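You operate a simulated robot arm through the tools that you are given. There is no shell and no other tool.

You run a simulated robot arm. Do the job below in one go: nothing can be reset, and whatever is moved stays where it is left.

TASK
Put things in order on the folding top. At the end: the brown egg stands where the yellow plant watering beaker stood; the green oats packet is on the cheese board; the crumb brush stands where the green oats packet stood; the yellow plant watering beaker stands where the crumb brush stood; the oven wiping block stands where the brown egg stood; whatever was shut is shut again. Leave all else as you found it, and nothing knocked over. Set down upright: oats packet.

It is judged by the outcome, as a careful person would: the job done as asked, and still so three seconds after it is handed in. It fails if anything else is knocked over, pushed out of place, dropped, spilled or broken.

THE ROBOT
A 6-joint arm with a two-finger parallel gripper, fixed in place. Base frame: the origin is on the floor under the middle of its stand, x ahead of it, y to its left, z up; the work surface is at about z = 0.86. Readings come in m, degrees, newtons and seconds.
With the tool pointing down near the work surface it reaches from about 0.24 to 0.64 m from the base axis. Its first joint turns from -66.0 to 66.0 degrees. Payload 2.7 kg.
The TCP is the grasp point between the finger pads, 0.023 m short of the fingertips. In the tool frame z runs along the fingers and y along their closing line. Largest opening 0.094 m; finger width 0.038, thickness 0.01; the body of the gripper, 0.054 by 0.096 m, starts 0.039 m behind the TCP.
Orientation is told as [roll, pitch, yaw] about the base's x, y, z axes, in that order, counted from this pose: with the fingers straight down and closing along the base's y, the tool's x points along the base's -x, its y along +y and its z along -z.

THE INTERFACE
- The arm moves only by the tool servo_tool. Its arguments are lists of equal length, an entry for each row: "dp": the shift along the base's x, y, z in m, a list of three; "angular": the turn, a rotation vector about the base's x, y, z in degrees, a list of three; "hand": the closure in counts, from 0 (fully open) to 255 (shut). In form: {"dp": [[dx, dy, dz], ...], "angular": [[ax, ay, az], ...], "hand": [hand, ...]}. A call has 1 to 20 rows; each row shifts and turns the commanded pose from where the row before left it. Rows are played at 5 a second. More than 0.05 m and 8.6 degrees between two rows, or a gripper value outside its range, and nothing of the call is played. A pose out of reach is approached as far as the arm can. The call stops where the force on the tool passes 40 N (or 10 N more than at its start, if that is more) or the arm is blocked; 0.2 s more then pass. Each finger travels about 0.045 m/s and halts on what it meets, pressing with about 33 N; the grip force reading is that of the motor and also rises with nothing between the fingers. The clock runs only during rows and for 0.2 s after the last one: add rows that do not move to give the fingers time. The reply holds the time, the measured pose of the TCP, the force on the tool along the base axes, the opening and the grip force, in the units named above and with some noise, with the torque about the TCP (base axes, N m) and any sound that the robot's microphone picked up.
- Cameras (640 x 400 px; columns grow to the right, rows downward): "scene" is fixed at [0.0802, -0.4333, 1.4122]; the picture's right is [0.74, -0.67, 0.00], its down [-0.34, -0.38, -0.86] and it looks along [0.58, 0.64, -0.51] (base axes); focal length 362 px, centre (320, 200). "wrist" rides on the gripper at [0.086, 0.016, -0.074] in the tool frame; the picture's right is [-0.18, 0.98, 0.00], its down [-0.58, -0.11, -0.81] and it looks along [-0.79, -0.15, 0.59] (tool axes); focal length 243 px, centre (320, 200). There is no depth. A picture from a camera that has moved, and an enlarged one, comes with that camera's place and axes in the base frame and with its lens.
- get_image(camera): a new picture of that camera. It takes no simulated time.
- zoom(camera, box): a new picture of the part [left, top, right, bottom] of that camera's present view, enlarged. It takes no simulated time.
- close_job(): hands the job in; it is judged then, once.

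Places have to be worked out from the pictures, the camera data and where the tool is seen. Open the gripper and draw the arm clear of the work before you hand the job in, unless the task says otherwise.

The tools are called after "Emit:" by a JSON object that holds its "api" and its "payload". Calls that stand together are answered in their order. servo_tool: Moves the arm, as the interface text tells. Its arguments: {"type":"object","properties":{"dp":{"type":"array","items":{"type":"array","items":{"type":"number"}}},"angular":{"type":"array","items":{"type":"array","items":{"type":"number"}}},"hand":{"type":"array","items":{"type":"number"}}},"required":["dp","angular","hand"]} The other tools are called the same way: get_image (camera) takes a picture; zoom (camera, box) takes an enlarged picture of a part of a camera's view; close_job () hands the job in.

At the start:

```text
time: 0.0
eef_pos: [0.2862, 0.2498, 1.1816]
orientation: [0.0, 0.0, 0.0]
wrist_force: [-0.4, -1.1, -0.7]
moment: [-0.04, 0.01, 0.04]
finger_gap: 0.0941
grip_force: 0.0
```

scene: 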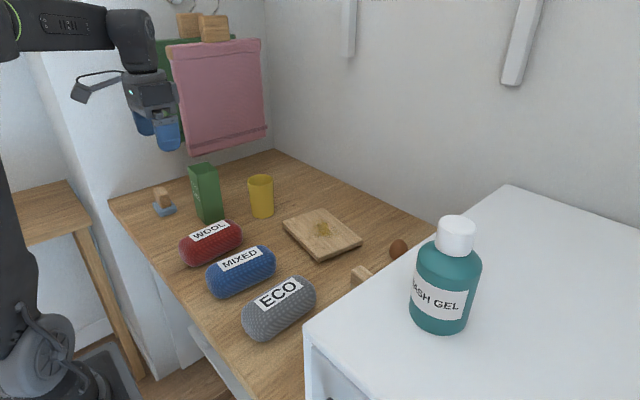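
wrist: 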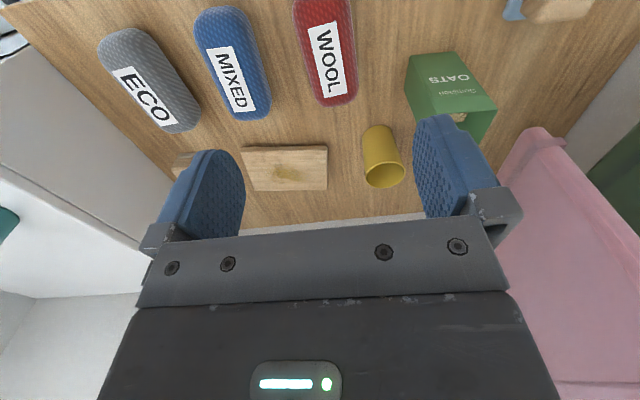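

I'll look at both views enlarged first to identify the objects before working out positions.

Emit:
{"api": "zoom", "payload": {"camera": "scene", "box": [100, 140, 300, 265]}}

Emit:
{"api": "zoom", "payload": {"camera": "scene", "box": [260, 190, 460, 315]}}

Emit:
{"api": "zoom", "payload": {"camera": "scene", "box": [170, 200, 370, 400]}}

Emit:
{"api": "zoom", "payload": {"camera": "wrist", "box": [0, 0, 640, 240]}}

```text
3.20 times, centred on (200, 202) of scene
camera zoom: at [0.0802, -0.4333, 1.4122], right [0.74, -0.67, 0.0], down [-0.34, -0.38, -0.86], along [0.58, 0.64, -0.51], focal length 1159 px, centre (704, 192)
```

zoom: 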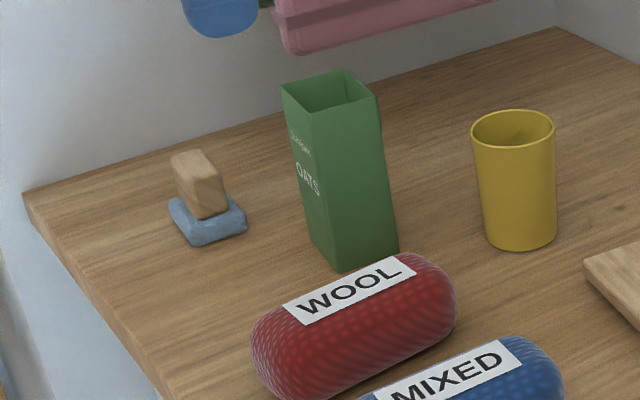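

```text
3.20 times, centred on (360, 252) of scene
camera zoom: at [0.0802, -0.4333, 1.4122], right [0.74, -0.67, 0.0], down [-0.34, -0.38, -0.86], along [0.58, 0.64, -0.51], focal length 1159 px, centre (192, 32)
```

zoom: 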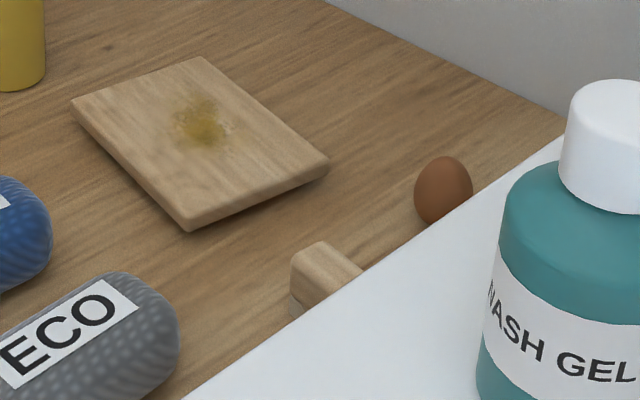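

```text
2.00 times, centred on (270, 300) of scene
camera zoom: at [0.0802, -0.4333, 1.4122], right [0.74, -0.67, 0.0], down [-0.34, -0.38, -0.86], along [0.58, 0.64, -0.51], focal length 724 px, centre (420, 0)
```

zoom: 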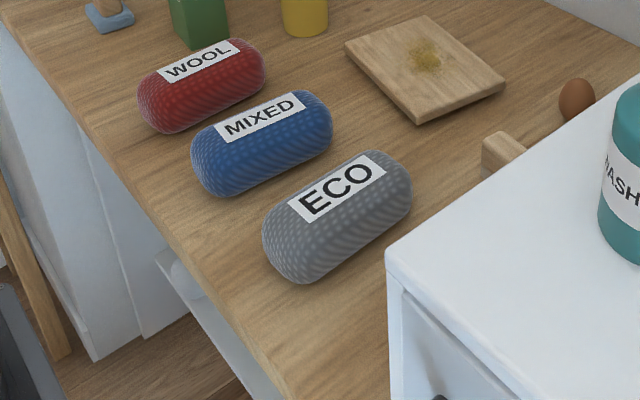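

```text
1.00 times, centred on (320, 120) of wrist (not enlarged: the box is as wide or as high as the picture)
camera zoom: at [0.1992, 0.2657, 1.2567], right [0.18, 0.98, 0.0], down [0.58, -0.11, 0.81], along [0.79, -0.15, -0.59], focal length 243 px, centre (320, 280)
```

zoom: 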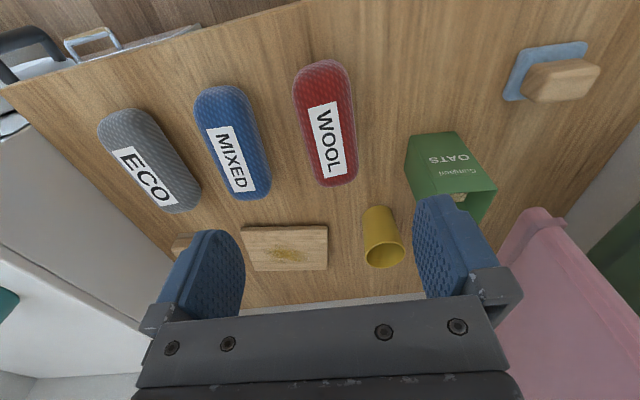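

The table at about z 0.86 carries the oats packet near (0.42, 0.39), the beaker near (0.535, 0.305), the board near (0.587, 0.12) and the egg near (0.66, -0.065). There are two wood-handled things near (0.34, 0.50) and (0.52, -0.075). I'll swing the wrist camera to the right, staying high, to see the half-hidden one and the egg.

Emit:
{"api": "servo_tool", "payload": {"dp": [[0.005, -0.045, 0], [0.005, -0.045, 0], [0.005, -0.045, 0], [0.005, -0.045, 0], [0.005, -0.045, 0], [0, -0.025, 0], [0, 0, 0]], "angular": [[0, 0, 0], [0, 0, 0], [0, 0, 0], [0, 0, 0], [0, 0, 0], [0, 0, 0], [0, 0, 0]], "hand": [0, 0, 0, 0, 0, 0, 0]}}

Emit:
{"api": "get_image", "payload": {"camera": "wrist"}}

Emit:
{"api": "get_image", "payload": {"camera": "scene"}}

```text
time: 1.6
eef_pos: [0.3115, -0.002, 1.1812]
orientation: [0.1, 0.0, 0.0]
wrist_force: [0.6, -0.5, -0.5]
moment: [0.01, -0.01, 0.03]
finger_gap: 0.0937
grip_force: 0.2
```

```text
taken
camera wrist: at [0.2244, 0.0142, 1.2576], right [0.18, 0.98, 0.0], down [0.58, -0.11, 0.81], along [0.79, -0.15, -0.59], focal length 243 px, centre (320, 200)
```

wrist: 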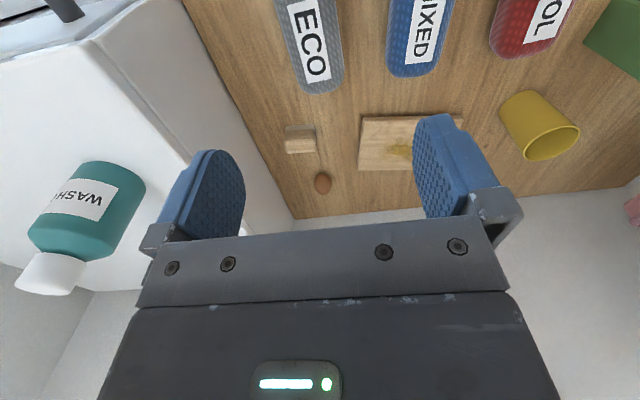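

```text
taken
```

scene: 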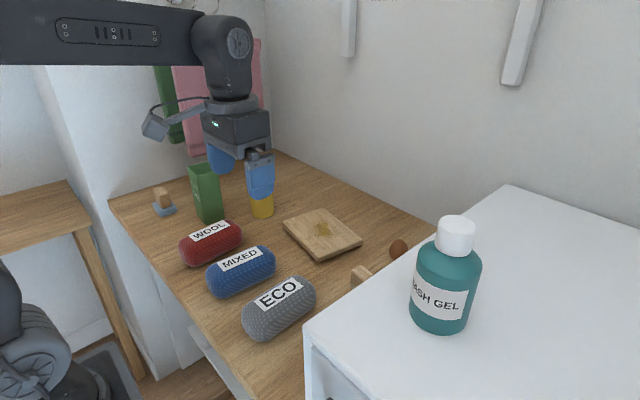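

Emit:
{"api": "zoom", "payload": {"camera": "wrist", "box": [250, 100, 410, 200]}}

Emit:
{"api": "zoom", "payload": {"camera": "wrist", "box": [180, 0, 500, 200]}}

```text
4.00 times, centred on (330, 150) of wrist
camera zoom: at [0.2244, 0.0142, 1.2576], right [0.18, 0.98, 0.0], down [0.58, -0.11, 0.81], along [0.79, -0.15, -0.59], focal length 970 px, centre (280, 400)
```

zoom: 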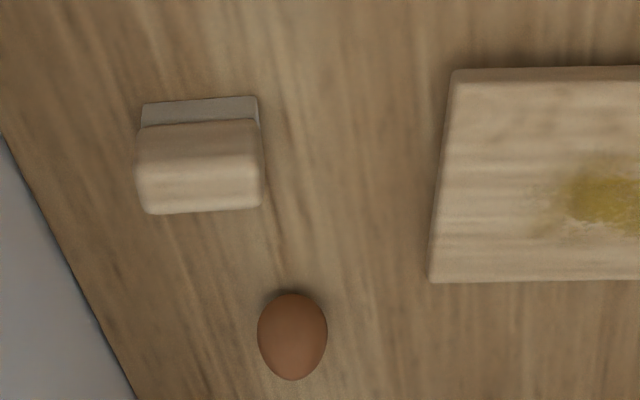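

```text
2.00 times, centred on (340, 100) of wrist
camera zoom: at [0.2244, 0.0142, 1.2576], right [0.18, 0.98, 0.0], down [0.58, -0.11, 0.81], along [0.79, -0.15, -0.59], focal length 485 px, centre (280, 400)
```

zoom: 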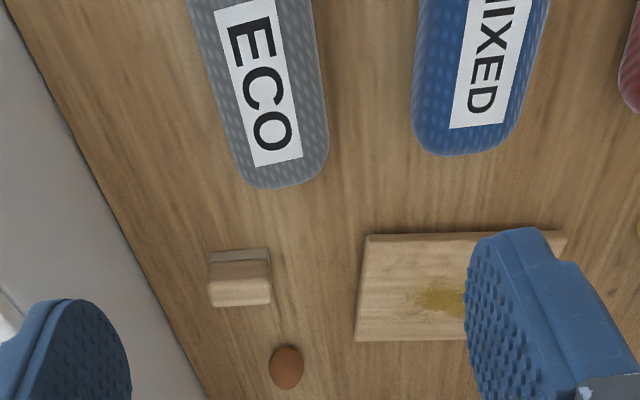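

The right-hand block is wood over a grey-beige layer of the same footprint, and the left one is wood over a wider blue pad. I need to be sure which is the brush, so I'll lower the camera a bit toward the right one.

Emit:
{"api": "servo_tool", "payload": {"dp": [[0.015, -0.01, -0.04], [0.015, -0.01, -0.04], [0.015, -0.01, -0.04], [0.0, -0.01, -0.03], [0, 0, 0]], "angular": [[0, 0, 0], [0, 0, 0], [0, 0, 0], [0, 0, 0], [0, 0, 0]], "hand": [0, 0, 0, 0, 0]}}

Emit:
{"api": "get_image", "payload": {"camera": "wrist"}}

Emit:
{"api": "zoom", "payload": {"camera": "wrist", "box": [270, 100, 430, 200]}}

```text
time: 2.8
eef_pos: [0.3566, -0.0416, 1.032]
orientation: [0.0, 0.0, 0.0]
wrist_force: [0.9, 0.6, -0.3]
moment: [-0.01, -0.02, -0.02]
finger_gap: 0.0943
grip_force: 0.1
```

```text
taken
camera wrist: at [0.2692, -0.0252, 1.1067], right [0.18, 0.98, 0.0], down [0.58, -0.11, 0.81], along [0.79, -0.15, -0.59], focal length 243 px, centre (320, 200)
```

wrist: 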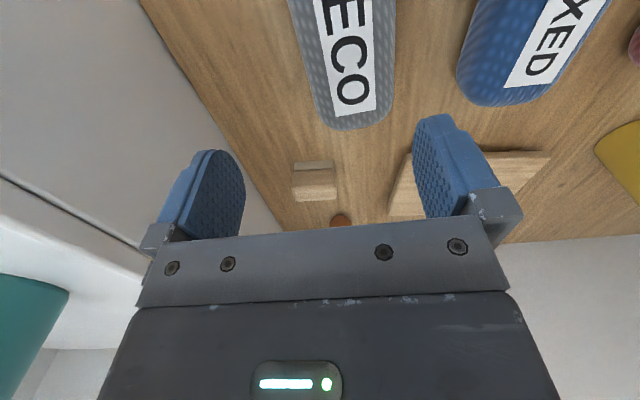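

```text
4.00 times, centred on (350, 150) of wrist
camera zoom: at [0.2692, -0.0252, 1.1067], right [0.18, 0.98, 0.0], down [0.58, -0.11, 0.81], along [0.79, -0.15, -0.59], focal length 970 px, centre (200, 400)
```

zoom: 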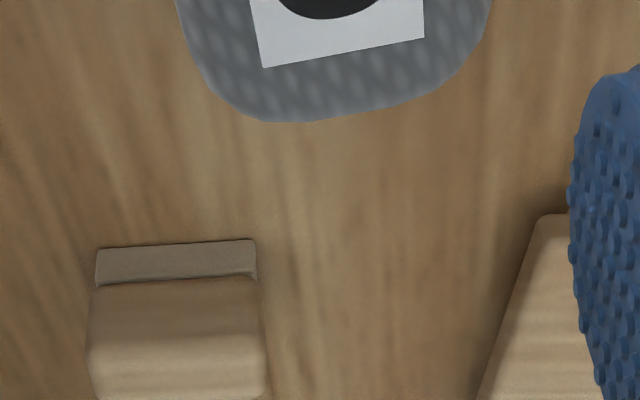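

The right block's lower layer is a plain grey band. I'll go up and over to the left for an equally close look at the blue-padded one, passing above everything.

Emit:
{"api": "servo_tool", "payload": {"dp": [[-0.01, 0, 0.045], [-0.01, 0.01, 0.045], [-0.01, 0.045, 0.015], [-0.01, 0.048, 0], [-0.01, 0.048, 0], [-0.01, 0.048, 0], [-0.01, 0.048, 0], [-0.01, 0.048, 0], [-0.01, 0.048, 0], [-0.01, 0.048, 0], [0, 0.04, -0.02], [0, 0, -0.04], [0, 0, 0]], "angular": [[0, 0, 0], [0, 0, 0], [0, 0, 0], [0, 0, 0], [0, 0, 0], [0, 0, 0], [0, 0, 0], [0, 0, 0], [0, 0, 0], [0, 0, 0], [0, 0, 0], [0, 0, 0], [0, 0, 0]], "hand": [0, 0, 0, 0, 0, 0, 0, 0, 0, 0, 0, 0, 0]}}

Emit:
{"api": "get_image", "payload": {"camera": "wrist"}}

Emit:
{"api": "zoom", "payload": {"camera": "wrist", "box": [330, 40, 490, 140]}}

```text
time: 5.6
eef_pos: [0.2567, 0.3898, 1.077]
orientation: [0.0, 0.0, 0.1]
wrist_force: [0.6, -1.1, 0.1]
moment: [0.02, -0.01, -0.03]
finger_gap: 0.0939
grip_force: 0.1
```

```text
taken
camera wrist: at [0.1693, 0.4063, 1.1522], right [0.18, 0.98, 0.0], down [0.58, -0.11, 0.81], along [0.79, -0.15, -0.59], focal length 243 px, centre (320, 200)
```

wrist: 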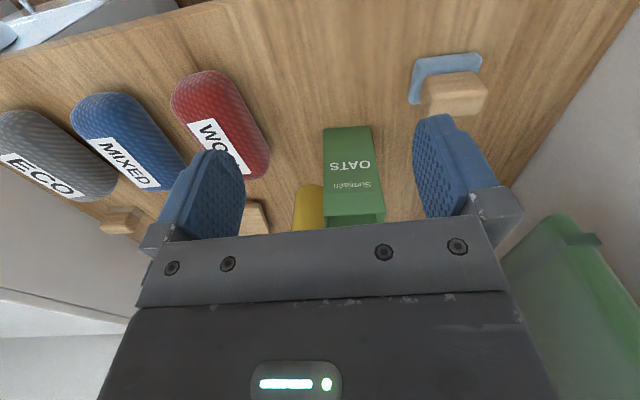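

```text
4.00 times, centred on (410, 90) of wrist
camera zoom: at [0.1693, 0.4063, 1.1522], right [0.18, 0.98, 0.0], down [0.58, -0.11, 0.81], along [0.79, -0.15, -0.59], focal length 970 px, centre (-40, 640)
```

zoom: 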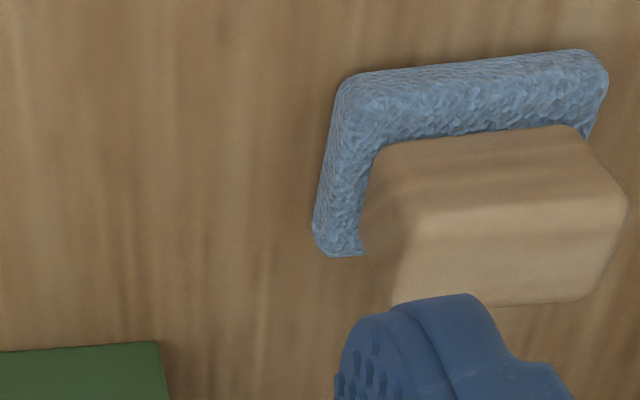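

The left block's base looks like cellular blue foam. I'll get closer to confirm its texture, staying clear of the oats packet.

Emit:
{"api": "servo_tool", "payload": {"dp": [[0.01, 0.035, -0.02], [0.01, 0.035, -0.03], [0.01, 0, -0.03], [0, 0, 0]], "angular": [[0, 0, 0], [0, 0, 0], [0, 0, 0], [0, 0, 0]], "hand": [0, 0, 0, 0]}}

Emit:
{"api": "zoom", "payload": {"camera": "wrist", "box": [300, 60, 460, 160]}}

Emit:
{"api": "zoom", "payload": {"camera": "scene", "box": [140, 175, 188, 223]}}

Emit:
{"api": "zoom", "payload": {"camera": "scene", "box": [340, 255, 388, 295]}}

```text
time: 6.6
eef_pos: [0.2918, 0.4572, 0.996]
orientation: [-0.1, 0.0, 0.0]
wrist_force: [-0.5, 0.1, -0.1]
moment: [-0.02, 0.04, 0.03]
finger_gap: 0.0942
grip_force: 0.1
out of reach, approached as far as the arm can: row 2
```

```text
4.00 times, centred on (380, 110) of wrist
camera zoom: at [0.204, 0.4735, 1.0715], right [0.18, 0.98, 0.0], down [0.58, -0.11, 0.81], along [0.79, -0.15, -0.59], focal length 970 px, centre (80, 560)
```

zoom: 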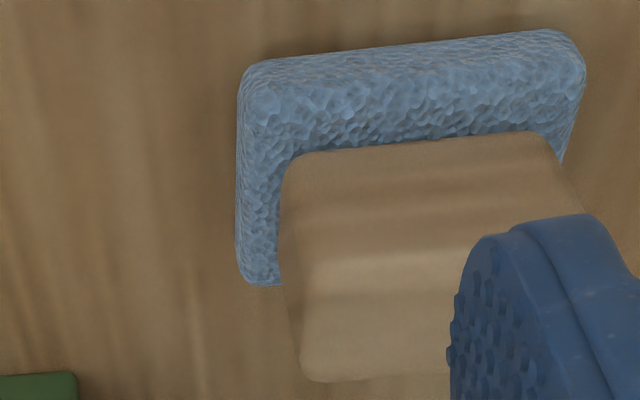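

```text
8.33 times, centred on (164, 199) of scene
camera zoom: at [0.0802, -0.4333, 1.4122], right [0.74, -0.67, 0.0], down [-0.34, -0.38, -0.86], along [0.58, 0.64, -0.51], focal length 3017 px, centre (1620, 208)
```

zoom: 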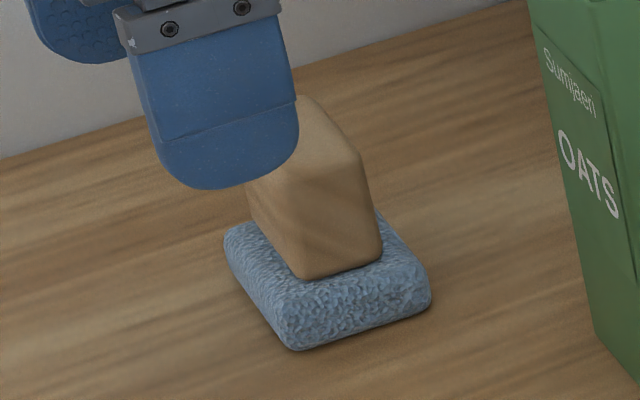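

```text
10.00 times, centred on (364, 275) of scene
camera zoom: at [0.0802, -0.4333, 1.4122], right [0.74, -0.67, 0.0], down [-0.34, -0.38, -0.86], along [0.58, 0.64, -0.51], focal length 3621 px, centre (-120, -550)
```

zoom: 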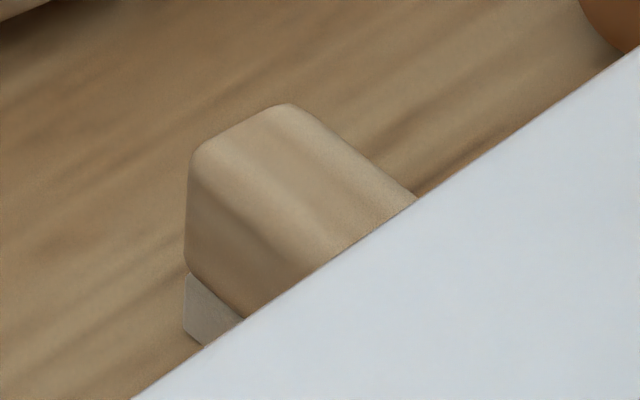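

Now it is clear: the left one is a blue sponge under a wooden grip, so it is the wiping block, at about (0.341, 0.516). The right one is wood over a grey bristle band, so it is the crumb brush. I'll move to a spot in front of the oats packet to measure it before grasping.

Emit:
{"api": "servo_tool", "payload": {"dp": [[0.0, -0.01, 0.045], [0.01, -0.03, 0.035], [0.015, -0.03, 0.015], [0.01, 0, 0.005], [0, 0, 0]], "angular": [[0, 0, 0], [0, 0, 0], [0, 0, 0], [0, 0, 0], [0, 0, 0]], "hand": [0, 0, 0, 0, 0]}}

Emit:
{"api": "get_image", "payload": {"camera": "wrist"}}

Emit:
{"api": "zoom", "payload": {"camera": "wrist", "box": [240, 60, 400, 220]}}

Emit:
{"api": "zoom", "payload": {"camera": "scene", "box": [170, 150, 290, 225]}}

```text
time: 7.8
eef_pos: [0.3258, 0.3881, 1.0956]
orientation: [0.0, 0.0, -0.1]
wrist_force: [-0.5, 0.3, -0.5]
moment: [0.0, 0.03, 0.02]
finger_gap: 0.0941
grip_force: 0.0
```

```text
taken
camera wrist: at [0.2399, 0.4045, 1.1716], right [0.18, 0.98, 0.0], down [0.58, -0.11, 0.81], along [0.79, -0.15, -0.59], focal length 243 px, centre (320, 200)
```

wrist: 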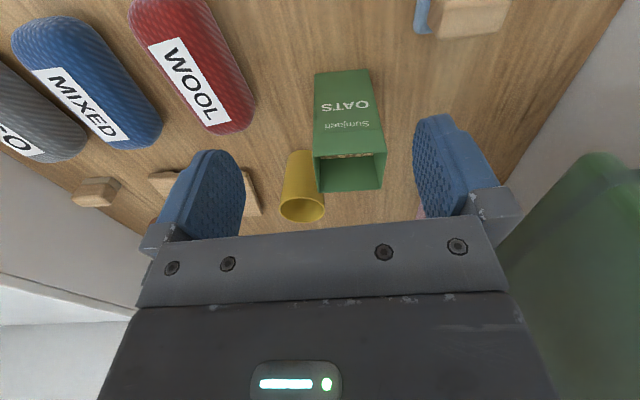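

```text
2.50 times, centred on (320, 140) of wrist
camera zoom: at [0.2399, 0.4045, 1.1716], right [0.18, 0.98, 0.0], down [0.58, -0.11, 0.81], along [0.79, -0.15, -0.59], focal length 606 px, centre (320, 350)
```

zoom: 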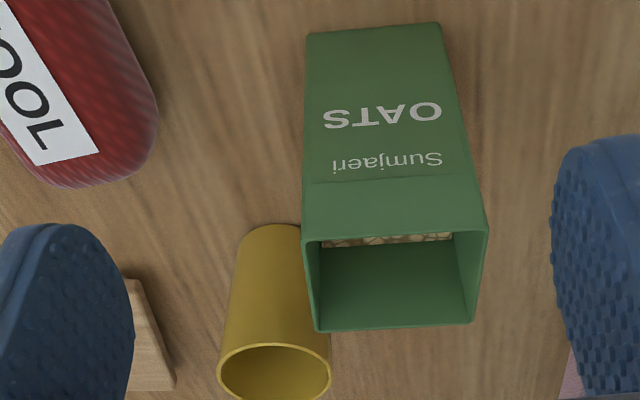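

```text
5.33 times, centred on (230, 188) of scene
camera zoom: at [0.0802, -0.4333, 1.4122], right [0.74, -0.67, 0.0], down [-0.34, -0.38, -0.86], along [0.58, 0.64, -0.51], focal length 1931 px, centre (800, 267)
```

zoom: 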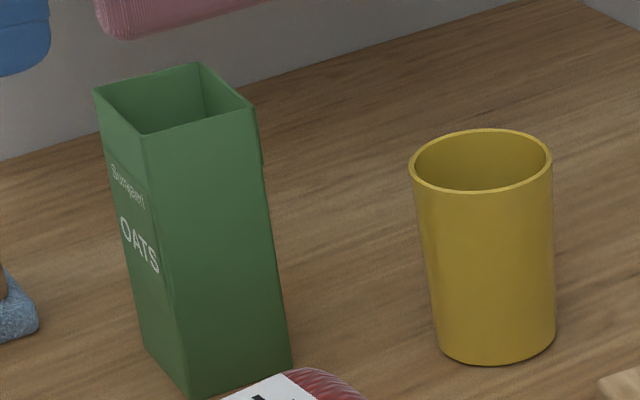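

The packet (open, full of oats) measures about 0.055 × 0.067 m, centred near (0.422, 0.398), turned about -5°, with its rim at z ≈ 1.008. I'll go above it with the fingers closing along its long side and check alignment.

Emit:
{"api": "servo_tool", "payload": {"dp": [[0.03, 0.003, 0.0], [0.033, 0.003, 0.0], [0.033, 0.004, 0.0], [0, 0, 0]], "angular": [[0, 0, -2], [0, 0, -2], [0, 0, -1], [0, 0, 0]], "hand": [0, 0, 0, 0]}}

Emit:
{"api": "get_image", "payload": {"camera": "wrist"}}

Emit:
{"api": "get_image", "payload": {"camera": "scene"}}

```text
time: 8.8
eef_pos: [0.4225, 0.3971, 1.0963]
orientation: [-0.1, 0.0, -5.0]
wrist_force: [0.4, 0.0, -0.8]
moment: [0.01, 0.0, -0.02]
finger_gap: 0.0941
grip_force: 0.1
```

```text
taken
camera wrist: at [0.3373, 0.4213, 1.1713], right [0.27, 0.96, 0.0], down [0.57, -0.16, 0.81], along [0.78, -0.22, -0.59], focal length 243 px, centre (320, 200)
```

wrist: 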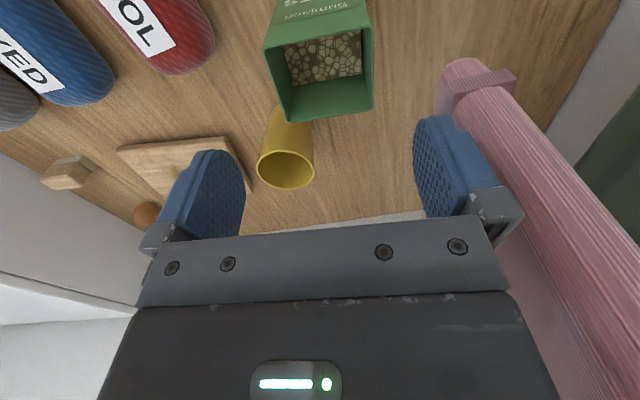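

```text
taken
```

scene: 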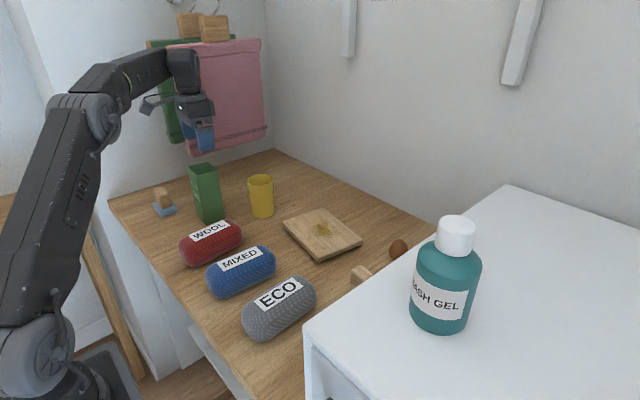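

The rim now computes to a centre of (0.4216, 0.4004), so I shift 3 mm in y and lower so the fingertips straddle the top 5 cm, keeping the gripper body above the rim.

Emit:
{"api": "servo_tool", "payload": {"dp": [[-0.001, 0.003, -0.03], [0, 0, -0.03], [0, 0, -0.03], [0, 0, -0.026], [0, 0, 0]], "angular": [[0, 0, 0], [0, 0, 0], [0, 0, 0], [0, 0, 0], [0, 0, 0]], "hand": [0, 0, 0, 0, 0]}}

Emit:
{"api": "get_image", "payload": {"camera": "wrist"}}

Emit:
{"api": "zoom", "payload": {"camera": "scene", "box": [130, 100, 290, 240]}}

```text
time: 10.0
eef_pos: [0.4206, 0.3997, 0.9818]
orientation: [0.0, 0.0, -5.0]
wrist_force: [0.1, 0.3, 0.3]
moment: [0.02, -0.01, 0.04]
finger_gap: 0.094
grip_force: 0.0
```

```text
taken
camera wrist: at [0.3356, 0.424, 1.0552], right [0.27, 0.96, 0.0], down [0.57, -0.16, 0.81], along [0.78, -0.22, -0.59], focal length 243 px, centre (320, 200)
```

wrist: 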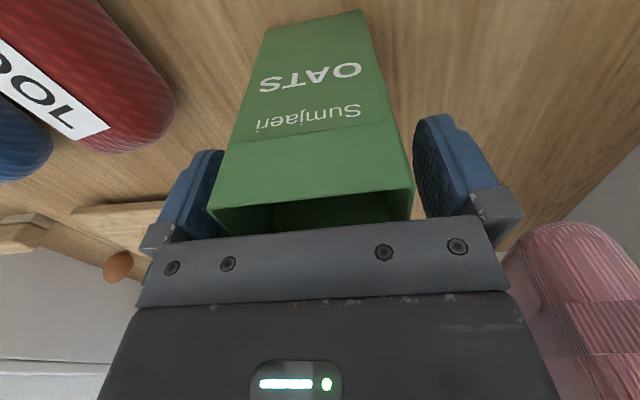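

```text
2.86 times, centred on (210, 170) of scene
camera zoom: at [0.0802, -0.4333, 1.4122], right [0.74, -0.67, 0.0], down [-0.34, -0.38, -0.86], along [0.58, 0.64, -0.51], focal length 1034 px, centre (634, 286)
```

zoom: 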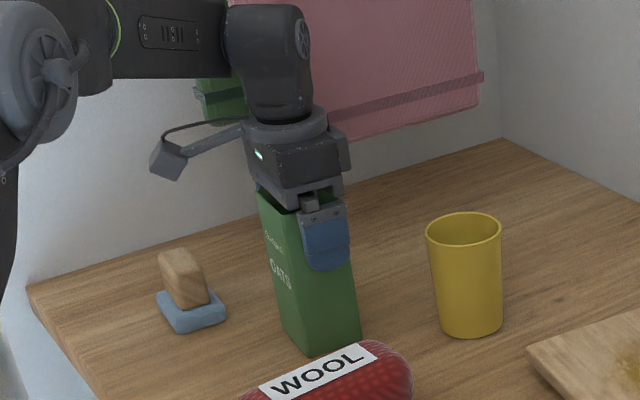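

The packet sits between the pads with the body just above the rim. Closing on it now.

Emit:
{"api": "servo_tool", "payload": {"dp": [[0, 0, 0], [0, 0, 0], [0, 0, 0], [0, 0, 0], [0, 0, 0]], "angular": [[0, 0, 0], [0, 0, 0], [0, 0, 0], [0, 0, 0], [0, 0, 0]], "hand": [40, 70, 95, 110, 110]}}

```text
time: 11.2
eef_pos: [0.4211, 0.4005, 0.9802]
orientation: [-0.1, 0.0, -5.1]
wrist_force: [0.1, -0.6, 0.0]
moment: [-0.09, -0.05, -0.01]
finger_gap: 0.0678
grip_force: 33.0
```

Held firmly at a 0.068 m opening. Lifting slowly and straight up, then checking that it hangs upright.

Emit:
{"api": "servo_tool", "payload": {"dp": [[0, 0, 0.01], [0, 0, 0.02], [0, 0, 0.03], [0, 0, 0.03], [0, 0, 0.03], [0, 0, 0.02], [0, 0, 0]], "angular": [[0, 0, 0], [0, 0, 0], [0, 0, 0], [0, 0, 0], [0, 0, 0], [0, 0, 0], [0, 0, 0]], "hand": [110, 110, 110, 110, 110, 110, 110]}}

Emit:
{"api": "get_image", "payload": {"camera": "scene"}}

```text
time: 12.8
eef_pos: [0.4216, 0.3994, 1.1209]
orientation: [-0.1, 0.0, -5.0]
wrist_force: [0.9, 0.8, -1.9]
moment: [-0.01, -0.04, -0.06]
finger_gap: 0.0679
grip_force: 33.1
```

```text
taken
```

scene: 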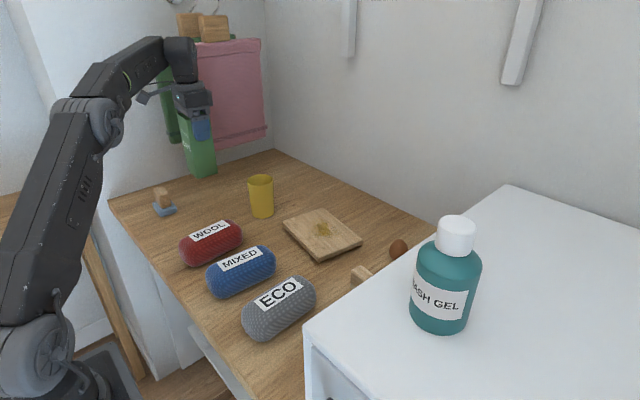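

The packet hangs upright. Carrying it gently to above the board.

Emit:
{"api": "servo_tool", "payload": {"dp": [[0.008, -0.02, 0], [0.018, -0.034, 0], [0.02, -0.035, 0], [0.02, -0.035, 0], [0.02, -0.035, 0], [0.02, -0.035, 0], [0.02, -0.035, 0], [0.018, -0.03, 0], [0.018, -0.016, 0], [0, 0, 0]], "angular": [[0, 0, 0], [0, 0, 0], [0, 0, 0], [0, 0, 0], [0, 0, 0], [0, 0, 0], [0, 0, 0], [0, 0, 0], [0, 0, 0], [0, 0, 0]], "hand": [110, 110, 110, 110, 110, 110, 110, 110, 110, 110]}}

Emit:
{"api": "get_image", "payload": {"camera": "scene"}}

Emit:
{"api": "get_image", "payload": {"camera": "wrist"}}

```text
time: 15.0
eef_pos: [0.5838, 0.1257, 1.1196]
orientation: [0.0, 0.1, -5.0]
wrist_force: [-0.3, 0.4, -3.1]
moment: [0.02, 0.0, 0.01]
finger_gap: 0.0677
grip_force: 32.8
```

```text
taken
```

scene: 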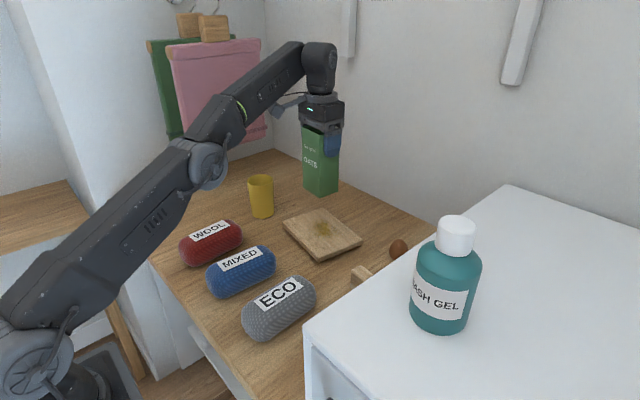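

```text
taken
camera wrist: at [0.4984, 0.1492, 1.1952], right [0.27, 0.96, 0.0], down [0.57, -0.16, 0.81], along [0.78, -0.22, -0.59], focal length 243 px, centre (320, 200)
```

wrist: 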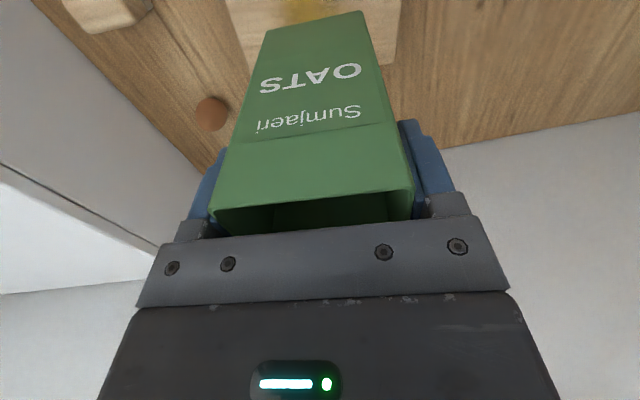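

The packet is over the board's centre (board computed at about (0.587, 0.122), packet now at (0.584, 0.126)). Lowering toward a board top of about 0.875, with small last steps.

Emit:
{"api": "servo_tool", "payload": {"dp": [[0, 0, -0.03], [0, 0, -0.03], [0, 0, -0.03], [0, 0, -0.02], [0, 0, 0]], "angular": [[0, 0, 0], [0, 0, 0], [0, 0, 0], [0, 0, 0], [0, 0, 0]], "hand": [110, 110, 110, 110, 110]}}

Emit:
{"api": "zoom", "payload": {"camera": "scene", "box": [260, 90, 400, 280]}}

```text
time: 16.2
eef_pos: [0.5832, 0.1246, 1.0117]
orientation: [0.0, 0.0, -5.1]
wrist_force: [0.0, 0.5, -2.9]
moment: [0.01, 0.0, 0.03]
finger_gap: 0.068
grip_force: 33.1
```

```text
2.11 times, centred on (330, 185) of scene
camera zoom: at [0.0803, -0.4333, 1.4122], right [0.74, -0.67, 0.0], down [-0.34, -0.38, -0.86], along [0.58, 0.64, -0.51], focal length 762 px, centre (299, 232)
```

zoom: 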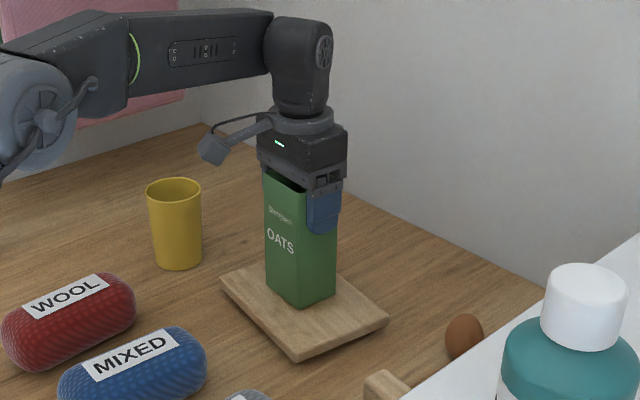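

The packet bottom is at about 0.892, still a little above the board. Stepping down in small increments to feel contact.

Emit:
{"api": "servo_tool", "payload": {"dp": [[0, 0, -0.004], [0, 0, -0.004], [0, 0, 0]], "angular": [[0, 0, 0], [0, 0, 0], [0, 0, 0]], "hand": [110, 110, 110]}}

Emit:
{"api": "servo_tool", "payload": {"dp": [[0, 0, -0.003], [0, 0, 0], [0, 0, 0]], "angular": [[0, 0, 0], [0, 0, 0], [0, 0, 0]], "hand": [110, 110, 110]}}

```text
time: 17.0
eef_pos: [0.5833, 0.1251, 1.0069]
orientation: [0.0, -0.4, -4.9]
wrist_force: [-4.0, -0.9, 27.7]
moment: [-0.4, 0.04, -0.05]
finger_gap: 0.0675
grip_force: 33.1
```

```text
time: 17.8
eef_pos: [0.5849, 0.1254, 1.0036]
orientation: [0.1, -0.4, -5.0]
wrist_force: [1.9, -4.6, 26.6]
moment: [-0.54, -0.23, -0.01]
finger_gap: 0.0678
grip_force: 32.9
```

Contact with the board is clear (27 N). I'll ease up 3 mm to unload, then open the fingers just enough.

Emit:
{"api": "servo_tool", "payload": {"dp": [[0, 0, 0.002], [0, 0, 0.001], [0, 0, 0]], "angular": [[0, 0, 0], [0, 0, 0], [0, 0, 0]], "hand": [110, 110, 110]}}

```text
time: 18.6
eef_pos: [0.5846, 0.1243, 1.0035]
orientation: [0.0, -0.1, -5.0]
wrist_force: [6.4, -5.1, 15.6]
moment: [-0.3, -0.89, -0.1]
finger_gap: 0.0677
grip_force: 33.4
```

Still 16 N of load; easing up 2 mm more before opening.

Emit:
{"api": "servo_tool", "payload": {"dp": [[0, 0, 0.0015], [0, 0, 0]], "angular": [[0, 0, 0], [0, 0, 0]], "hand": [110, 110]}}

Emit:
{"api": "zoom", "payload": {"camera": "scene", "box": [260, 90, 400, 280]}}

```text
time: 19.2
eef_pos: [0.5828, 0.1255, 1.0033]
orientation: [0.0, 0.0, -5.0]
wrist_force: [3.9, -1.9, 7.3]
moment: [-0.11, -0.79, -0.11]
finger_gap: 0.0678
grip_force: 32.5
```

```text
2.11 times, centred on (330, 185) of scene
camera zoom: at [0.0802, -0.4334, 1.4122], right [0.74, -0.67, 0.0], down [-0.34, -0.38, -0.86], along [0.58, 0.64, -0.51], focal length 762 px, centre (299, 232)
```

zoom: 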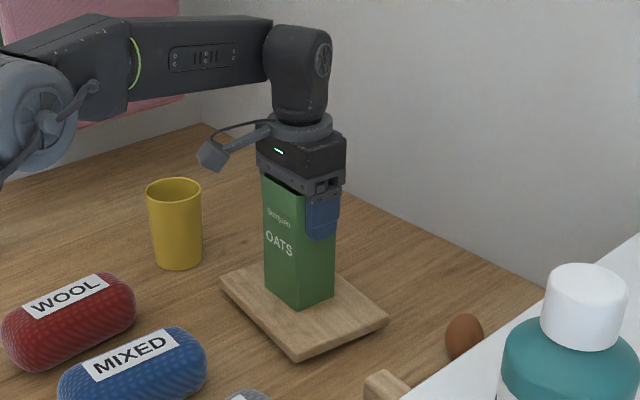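

The packet stands upright on the board with little load left. Opening, then rising straight up.

Emit:
{"api": "servo_tool", "payload": {"dp": [[0, 0, 0], [0, 0, 0], [0, 0, 0], [0, 0, 0], [0, 0, 0.02], [0, 0, 0.03], [0, 0, 0.04], [0, 0, 0.04], [0, 0, 0]], "angular": [[0, 0, 0], [0, 0, 0], [0, 0, 0], [0, 0, 0], [0, 0, 0], [0, 0, 0], [0, 0, 0], [0, 0, 0], [0, 0, 0]], "hand": [80, 40, 0, 0, 0, 0, 0, 0, 0]}}

Emit:
{"api": "get_image", "payload": {"camera": "scene"}}

Emit:
{"api": "get_image", "payload": {"camera": "wrist"}}

```text
time: 21.2
eef_pos: [0.5822, 0.1249, 1.1232]
orientation: [0.0, -0.1, -4.9]
wrist_force: [-0.9, 0.7, 0.2]
moment: [0.0, 0.03, -0.01]
finger_gap: 0.094
grip_force: 0.2
out of reach, approached as far as the arm can: row 8
```

```text
taken
```

scene: 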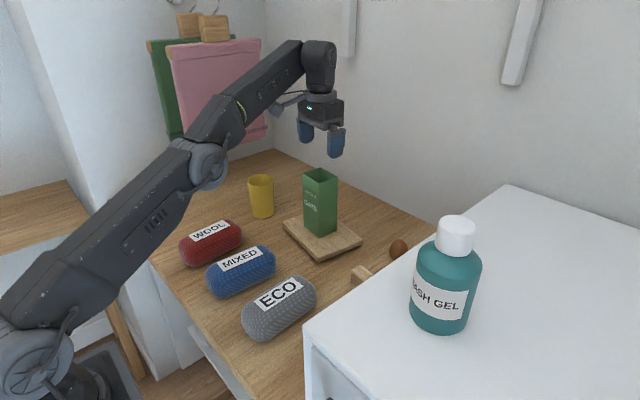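

```text
taken
camera wrist: at [0.4972, 0.1496, 1.198], right [0.27, 0.96, 0.0], down [0.57, -0.16, 0.81], along [0.78, -0.22, -0.59], focal length 243 px, centre (320, 200)
```

wrist: 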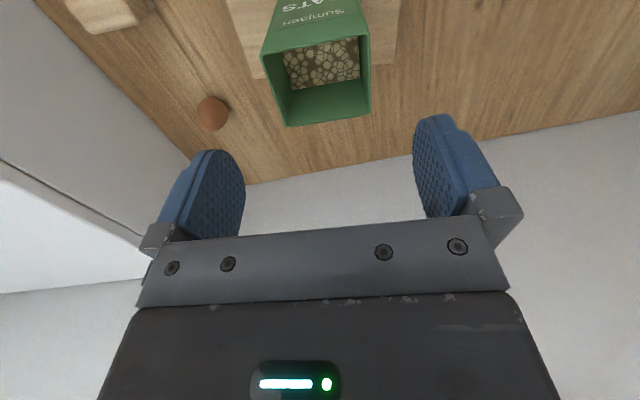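

The oats packet stands upright on the board. Next is the crumb brush: I'll move away from the packet and hover in front of the brush for a closer look.

Emit:
{"api": "servo_tool", "payload": {"dp": [[-0.03, -0.03, 0], [-0.03, -0.035, 0], [-0.03, -0.035, 0], [-0.025, -0.035, -0.015], [-0.02, -0.03, -0.03], [0, -0.02, -0.03], [0, 0, 0]], "angular": [[0, 0, 0], [0, 0, 0], [0, 0, 0], [0, 0, 0], [0, 0, 0], [0, 0, 0], [0, 0, 0]], "hand": [0, 0, 0, 0, 0, 0, 0]}}

Emit:
{"api": "get_image", "payload": {"camera": "wrist"}}

Emit:
{"api": "zoom", "payload": {"camera": "wrist", "box": [240, 30, 400, 190]}}

Emit:
{"api": "get_image", "payload": {"camera": "scene"}}

```text
time: 22.8
eef_pos: [0.4484, -0.0593, 1.0487]
orientation: [0.0, 0.0, -5.0]
wrist_force: [0.1, -0.4, 0.0]
moment: [0.0, 0.01, -0.04]
finger_gap: 0.0939
grip_force: 0.1
```

```text
taken
camera wrist: at [0.3625, -0.0358, 1.1236], right [0.27, 0.96, 0.0], down [0.57, -0.16, 0.81], along [0.78, -0.22, -0.59], focal length 243 px, centre (320, 200)
```

wrist: 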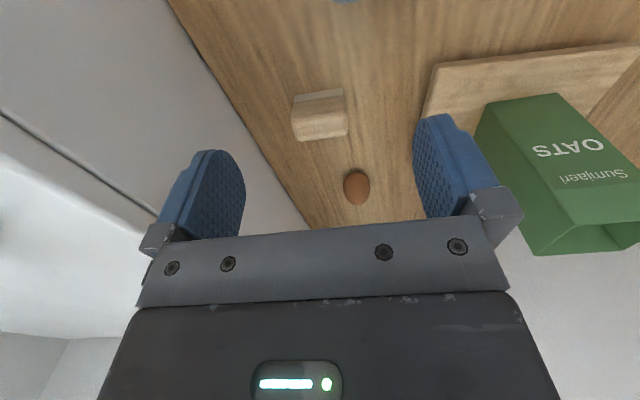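

```text
2.50 times, centred on (320, 110) of wrist
camera zoom: at [0.3625, -0.0358, 1.1236], right [0.27, 0.96, 0.0], down [0.57, -0.16, 0.81], along [0.78, -0.22, -0.59], focal length 606 px, centre (320, 425)
```

zoom: 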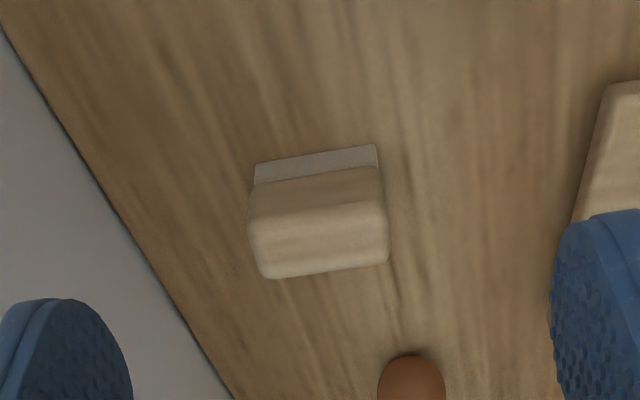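

```text
taken
```

scene: 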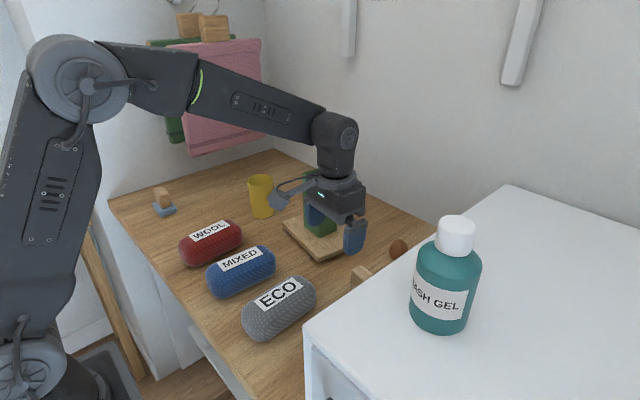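

The brush computes to centre (0.522, -0.080), about 0.027 × 0.057 m and 0.048 m high, turned about -5°. I'll go above it and down with the fingers either side of the wooden part.

Emit:
{"api": "servo_tool", "payload": {"dp": [[0.037, -0.01, -0.02], [0.037, -0.01, -0.03], [0, -0.001, -0.035], [0, 0, -0.035], [0, 0, -0.03], [0, 0, 0]], "angular": [[0, 0, 0], [0, 0, 0], [0, 0, 0], [0, 0, 0], [0, 0, 0], [0, 0, 0]], "hand": [0, 0, 0, 0, 0, 0]}}

Emit:
{"api": "get_image", "payload": {"camera": "wrist"}}

Emit:
{"api": "get_image", "payload": {"camera": "scene"}}

```text
time: 24.2
eef_pos: [0.521, -0.0799, 0.8989]
orientation: [0.0, 0.0, -5.0]
wrist_force: [-0.3, -0.2, -0.1]
moment: [0.03, -0.02, 0.04]
finger_gap: 0.094
grip_force: 0.1
```

```text
taken
camera wrist: at [0.4363, -0.0573, 0.974], right [0.27, 0.96, 0.0], down [0.57, -0.16, 0.81], along [0.78, -0.22, -0.59], focal length 243 px, centre (320, 200)
```

wrist: 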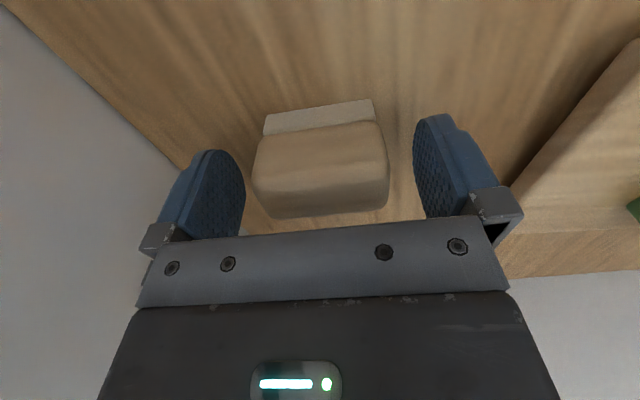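

```text
taken
```

scene: 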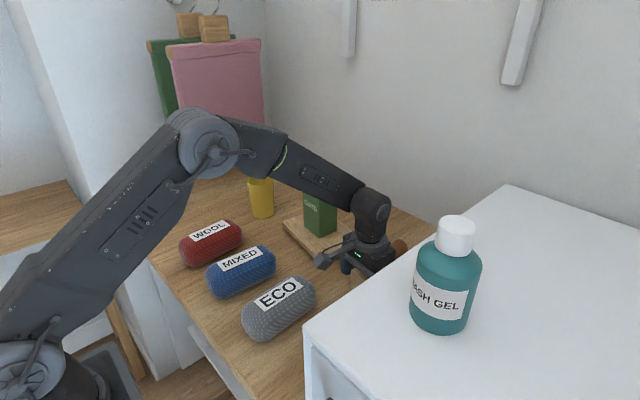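

The brush is centred between the pads. Lowering 5 mm more and closing on the wood.

Emit:
{"api": "servo_tool", "payload": {"dp": [[0, 0, -0.005], [0, 0, 0], [0, 0, 0], [0, 0, 0], [0, 0, 0], [0, 0, 0]], "angular": [[0, 0, 0], [0, 0, 0], [0, 0, 0], [0, 0, 0], [0, 0, 0], [0, 0, 0]], "hand": [0, 50, 90, 120, 135, 135]}}

```text
time: 25.6
eef_pos: [0.5218, -0.0804, 0.8939]
orientation: [0.0, -0.1, -4.9]
wrist_force: [-0.3, -0.1, 0.7]
moment: [0.03, 0.02, -0.01]
finger_gap: 0.0591
grip_force: 32.9
```

Brush held at a 0.059 m opening. Lifting it, drawing back from the packet, and carrying it over the rolls to the oats packet's old spot at (0.4215, 0.3985).

Emit:
{"api": "servo_tool", "payload": {"dp": [[0, 0, 0.02], [0, 0, 0.04], [0, 0, 0.04], [0, 0, 0.03], [-0.03, 0.03, 0], [-0.035, 0.03, 0], [-0.035, 0.03, 0], [0, 0.043, 0], [0, 0.043, 0], [0, 0.043, 0], [0, 0.043, 0], [0, 0.043, 0], [0, 0.043, 0], [0, 0.043, 0], [0, 0.043, 0], [0, 0.043, 0], [0, 0.002, 0], [0, 0, 0]], "angular": [[0, 0, 0], [0, 0, 0], [0, 0, 0], [0, 0, 0], [0, 0, 0], [0, 0, 0], [0, 0, 0], [0, 0, 0], [0, 0, 0], [0, 0, 0], [0, 0, 0], [0, 0, 0], [0, 0, 0], [0, 0, 0], [0, 0, 0], [0, 0, 0], [0, 0, 0], [0, 0, 0]], "hand": [135, 135, 135, 135, 135, 135, 135, 135, 135, 135, 135, 135, 135, 135, 135, 135, 135, 135]}}

Emit:
{"api": "get_image", "payload": {"camera": "scene"}}

Emit:
{"api": "get_image", "payload": {"camera": "wrist"}}

```text
time: 29.4
eef_pos: [0.4214, 0.3981, 1.023]
orientation: [0.1, 0.1, -5.0]
wrist_force: [-0.3, 0.1, -1.0]
moment: [0.01, 0.01, -0.01]
finger_gap: 0.0594
grip_force: 33.4
```

```text
taken
```

scene: 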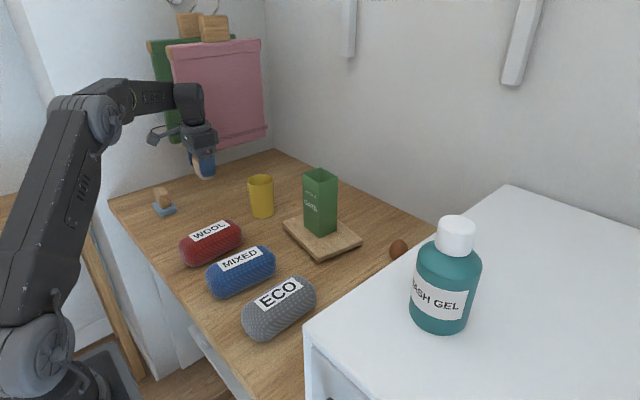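

```text
taken
camera wrist: at [0.3363, 0.4229, 1.0984], right [0.27, 0.96, 0.0], down [0.57, -0.16, 0.81], along [0.78, -0.22, -0.59], focal length 243 px, centre (320, 200)
```

wrist: 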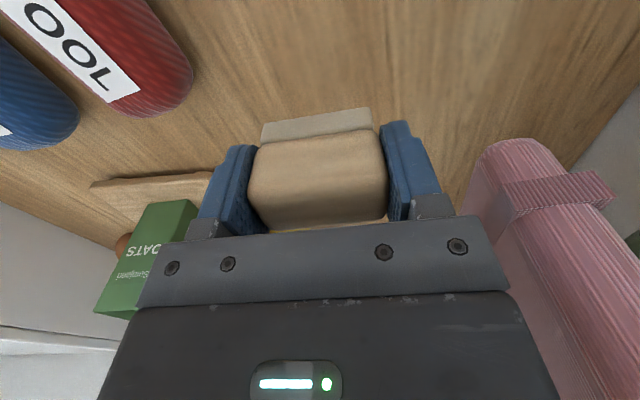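

The brush is over the old packet spot. Lowering to just above the surface, then feeling for contact.

Emit:
{"api": "servo_tool", "payload": {"dp": [[0, 0, -0.04], [0, 0, -0.04], [0, 0, -0.03], [0, 0, -0.012], [0, 0, -0.003], [0, 0, 0]], "angular": [[0, 0, 0], [0, 0, 0], [0, 0, 0], [0, 0, 0], [0, 0, 0], [0, 0, 0]], "hand": [135, 135, 135, 135, 135, 135]}}

Emit:
{"api": "zoom", "payload": {"camera": "scene", "box": [130, 100, 290, 240]}}

```text
time: 30.8
eef_pos: [0.4221, 0.3973, 0.8989]
orientation: [0.1, 0.0, -5.0]
wrist_force: [-0.4, -0.3, -0.5]
moment: [0.02, -0.02, 0.04]
finger_gap: 0.0594
grip_force: 33.1
```

```text
2.86 times, centred on (210, 170) of scene
camera zoom: at [0.0802, -0.4333, 1.4122], right [0.74, -0.67, 0.0], down [-0.34, -0.38, -0.86], along [0.58, 0.64, -0.51], focal length 1034 px, centre (634, 286)
```

zoom: 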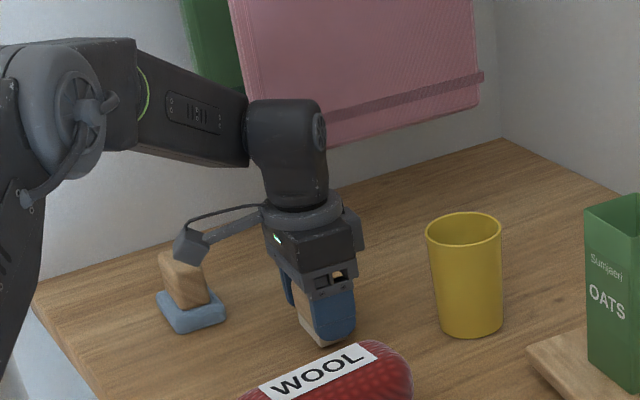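

About 5 mm to go; stepping down gently.

Emit:
{"api": "servo_tool", "payload": {"dp": [[0, 0, -0.002], [0, 0, -0.002], [0, 0, 0]], "angular": [[0, 0, 0], [0, 0, 0], [0, 0, 0]], "hand": [135, 135, 135]}}

```text
time: 31.6
eef_pos: [0.4207, 0.398, 0.8939]
orientation: [-0.1, -0.1, -5.0]
wrist_force: [-0.1, -0.7, -0.4]
moment: [-0.01, -0.05, 0.02]
finger_gap: 0.0595
grip_force: 33.1
```

Emit:
{"api": "servo_tool", "payload": {"dp": [[0, 0, -0.001], [0, 0, 0], [0, 0, 0]], "angular": [[0, 0, 0], [0, 0, 0], [0, 0, 0]], "hand": [135, 135, 135]}}

```text
time: 32.4
eef_pos: [0.4212, 0.3988, 0.8937]
orientation: [0.0, 0.0, -5.0]
wrist_force: [-0.8, 0.3, -0.2]
moment: [0.04, 0.0, 0.0]
finger_gap: 0.0595
grip_force: 32.7
```

No contact force yet; one more millimetre at a time.

Emit:
{"api": "servo_tool", "payload": {"dp": [[0, 0, -0.001], [0, 0, 0], [0, 0, 0]], "angular": [[0, 0, 0], [0, 0, 0], [0, 0, 0]], "hand": [135, 135, 135]}}

```text
time: 33.2
eef_pos: [0.4218, 0.3991, 0.8941]
orientation: [0.1, -0.1, -5.0]
wrist_force: [-4.0, -1.2, 12.1]
moment: [-0.19, 0.16, 0.0]
finger_gap: 0.0596
grip_force: 33.2
```

The brush is now in contact with the surface (12 N). Opening the fingers and rising.

Emit:
{"api": "servo_tool", "payload": {"dp": [[0, 0, 0.0005], [0, 0, 0], [0, 0, 0], [0, 0, 0], [0, 0, 0.02], [0, 0, 0.04], [0, 0, 0.04], [0, 0, 0.04], [0, 0, 0]], "angular": [[0, 0, 0], [0, 0, 0], [0, 0, 0], [0, 0, 0], [0, 0, 0], [0, 0, 0], [0, 0, 0], [0, 0, 0], [0, 0, 0]], "hand": [110, 70, 30, 0, 0, 0, 0, 0, 0]}}

Emit:
{"api": "get_image", "payload": {"camera": "scene"}}

Emit:
{"api": "get_image", "payload": {"camera": "wrist"}}

```text
time: 35.2
eef_pos: [0.4201, 0.3976, 1.0342]
orientation: [0.0, 0.0, -5.0]
wrist_force: [-0.5, 0.9, 0.0]
moment: [0.01, -0.04, 0.02]
finger_gap: 0.0941
grip_force: 0.0
```

```text
taken
```

scene: 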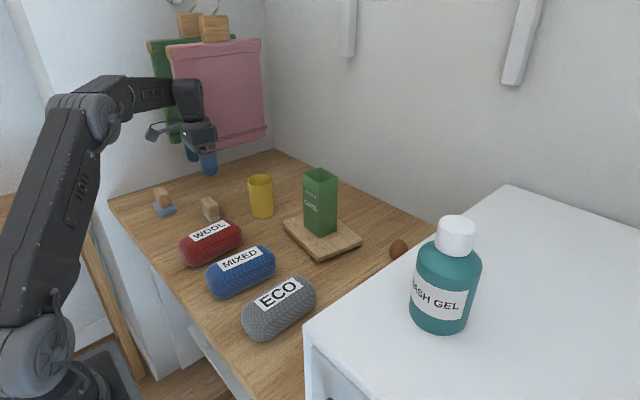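

```text
taken
camera wrist: at [0.3356, 0.4218, 1.1083], right [0.27, 0.96, 0.0], down [0.57, -0.16, 0.81], along [0.78, -0.22, -0.59], focal length 243 px, centre (320, 200)
```

wrist: 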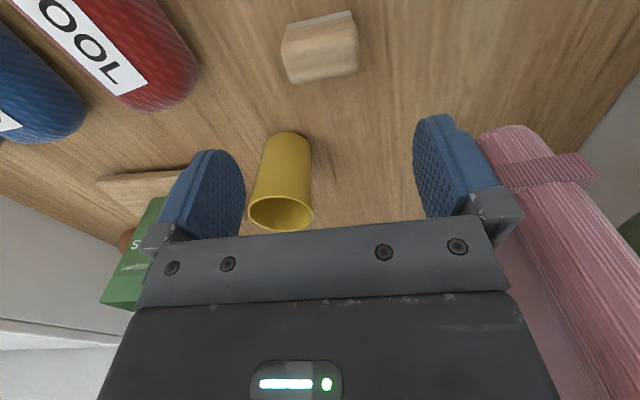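

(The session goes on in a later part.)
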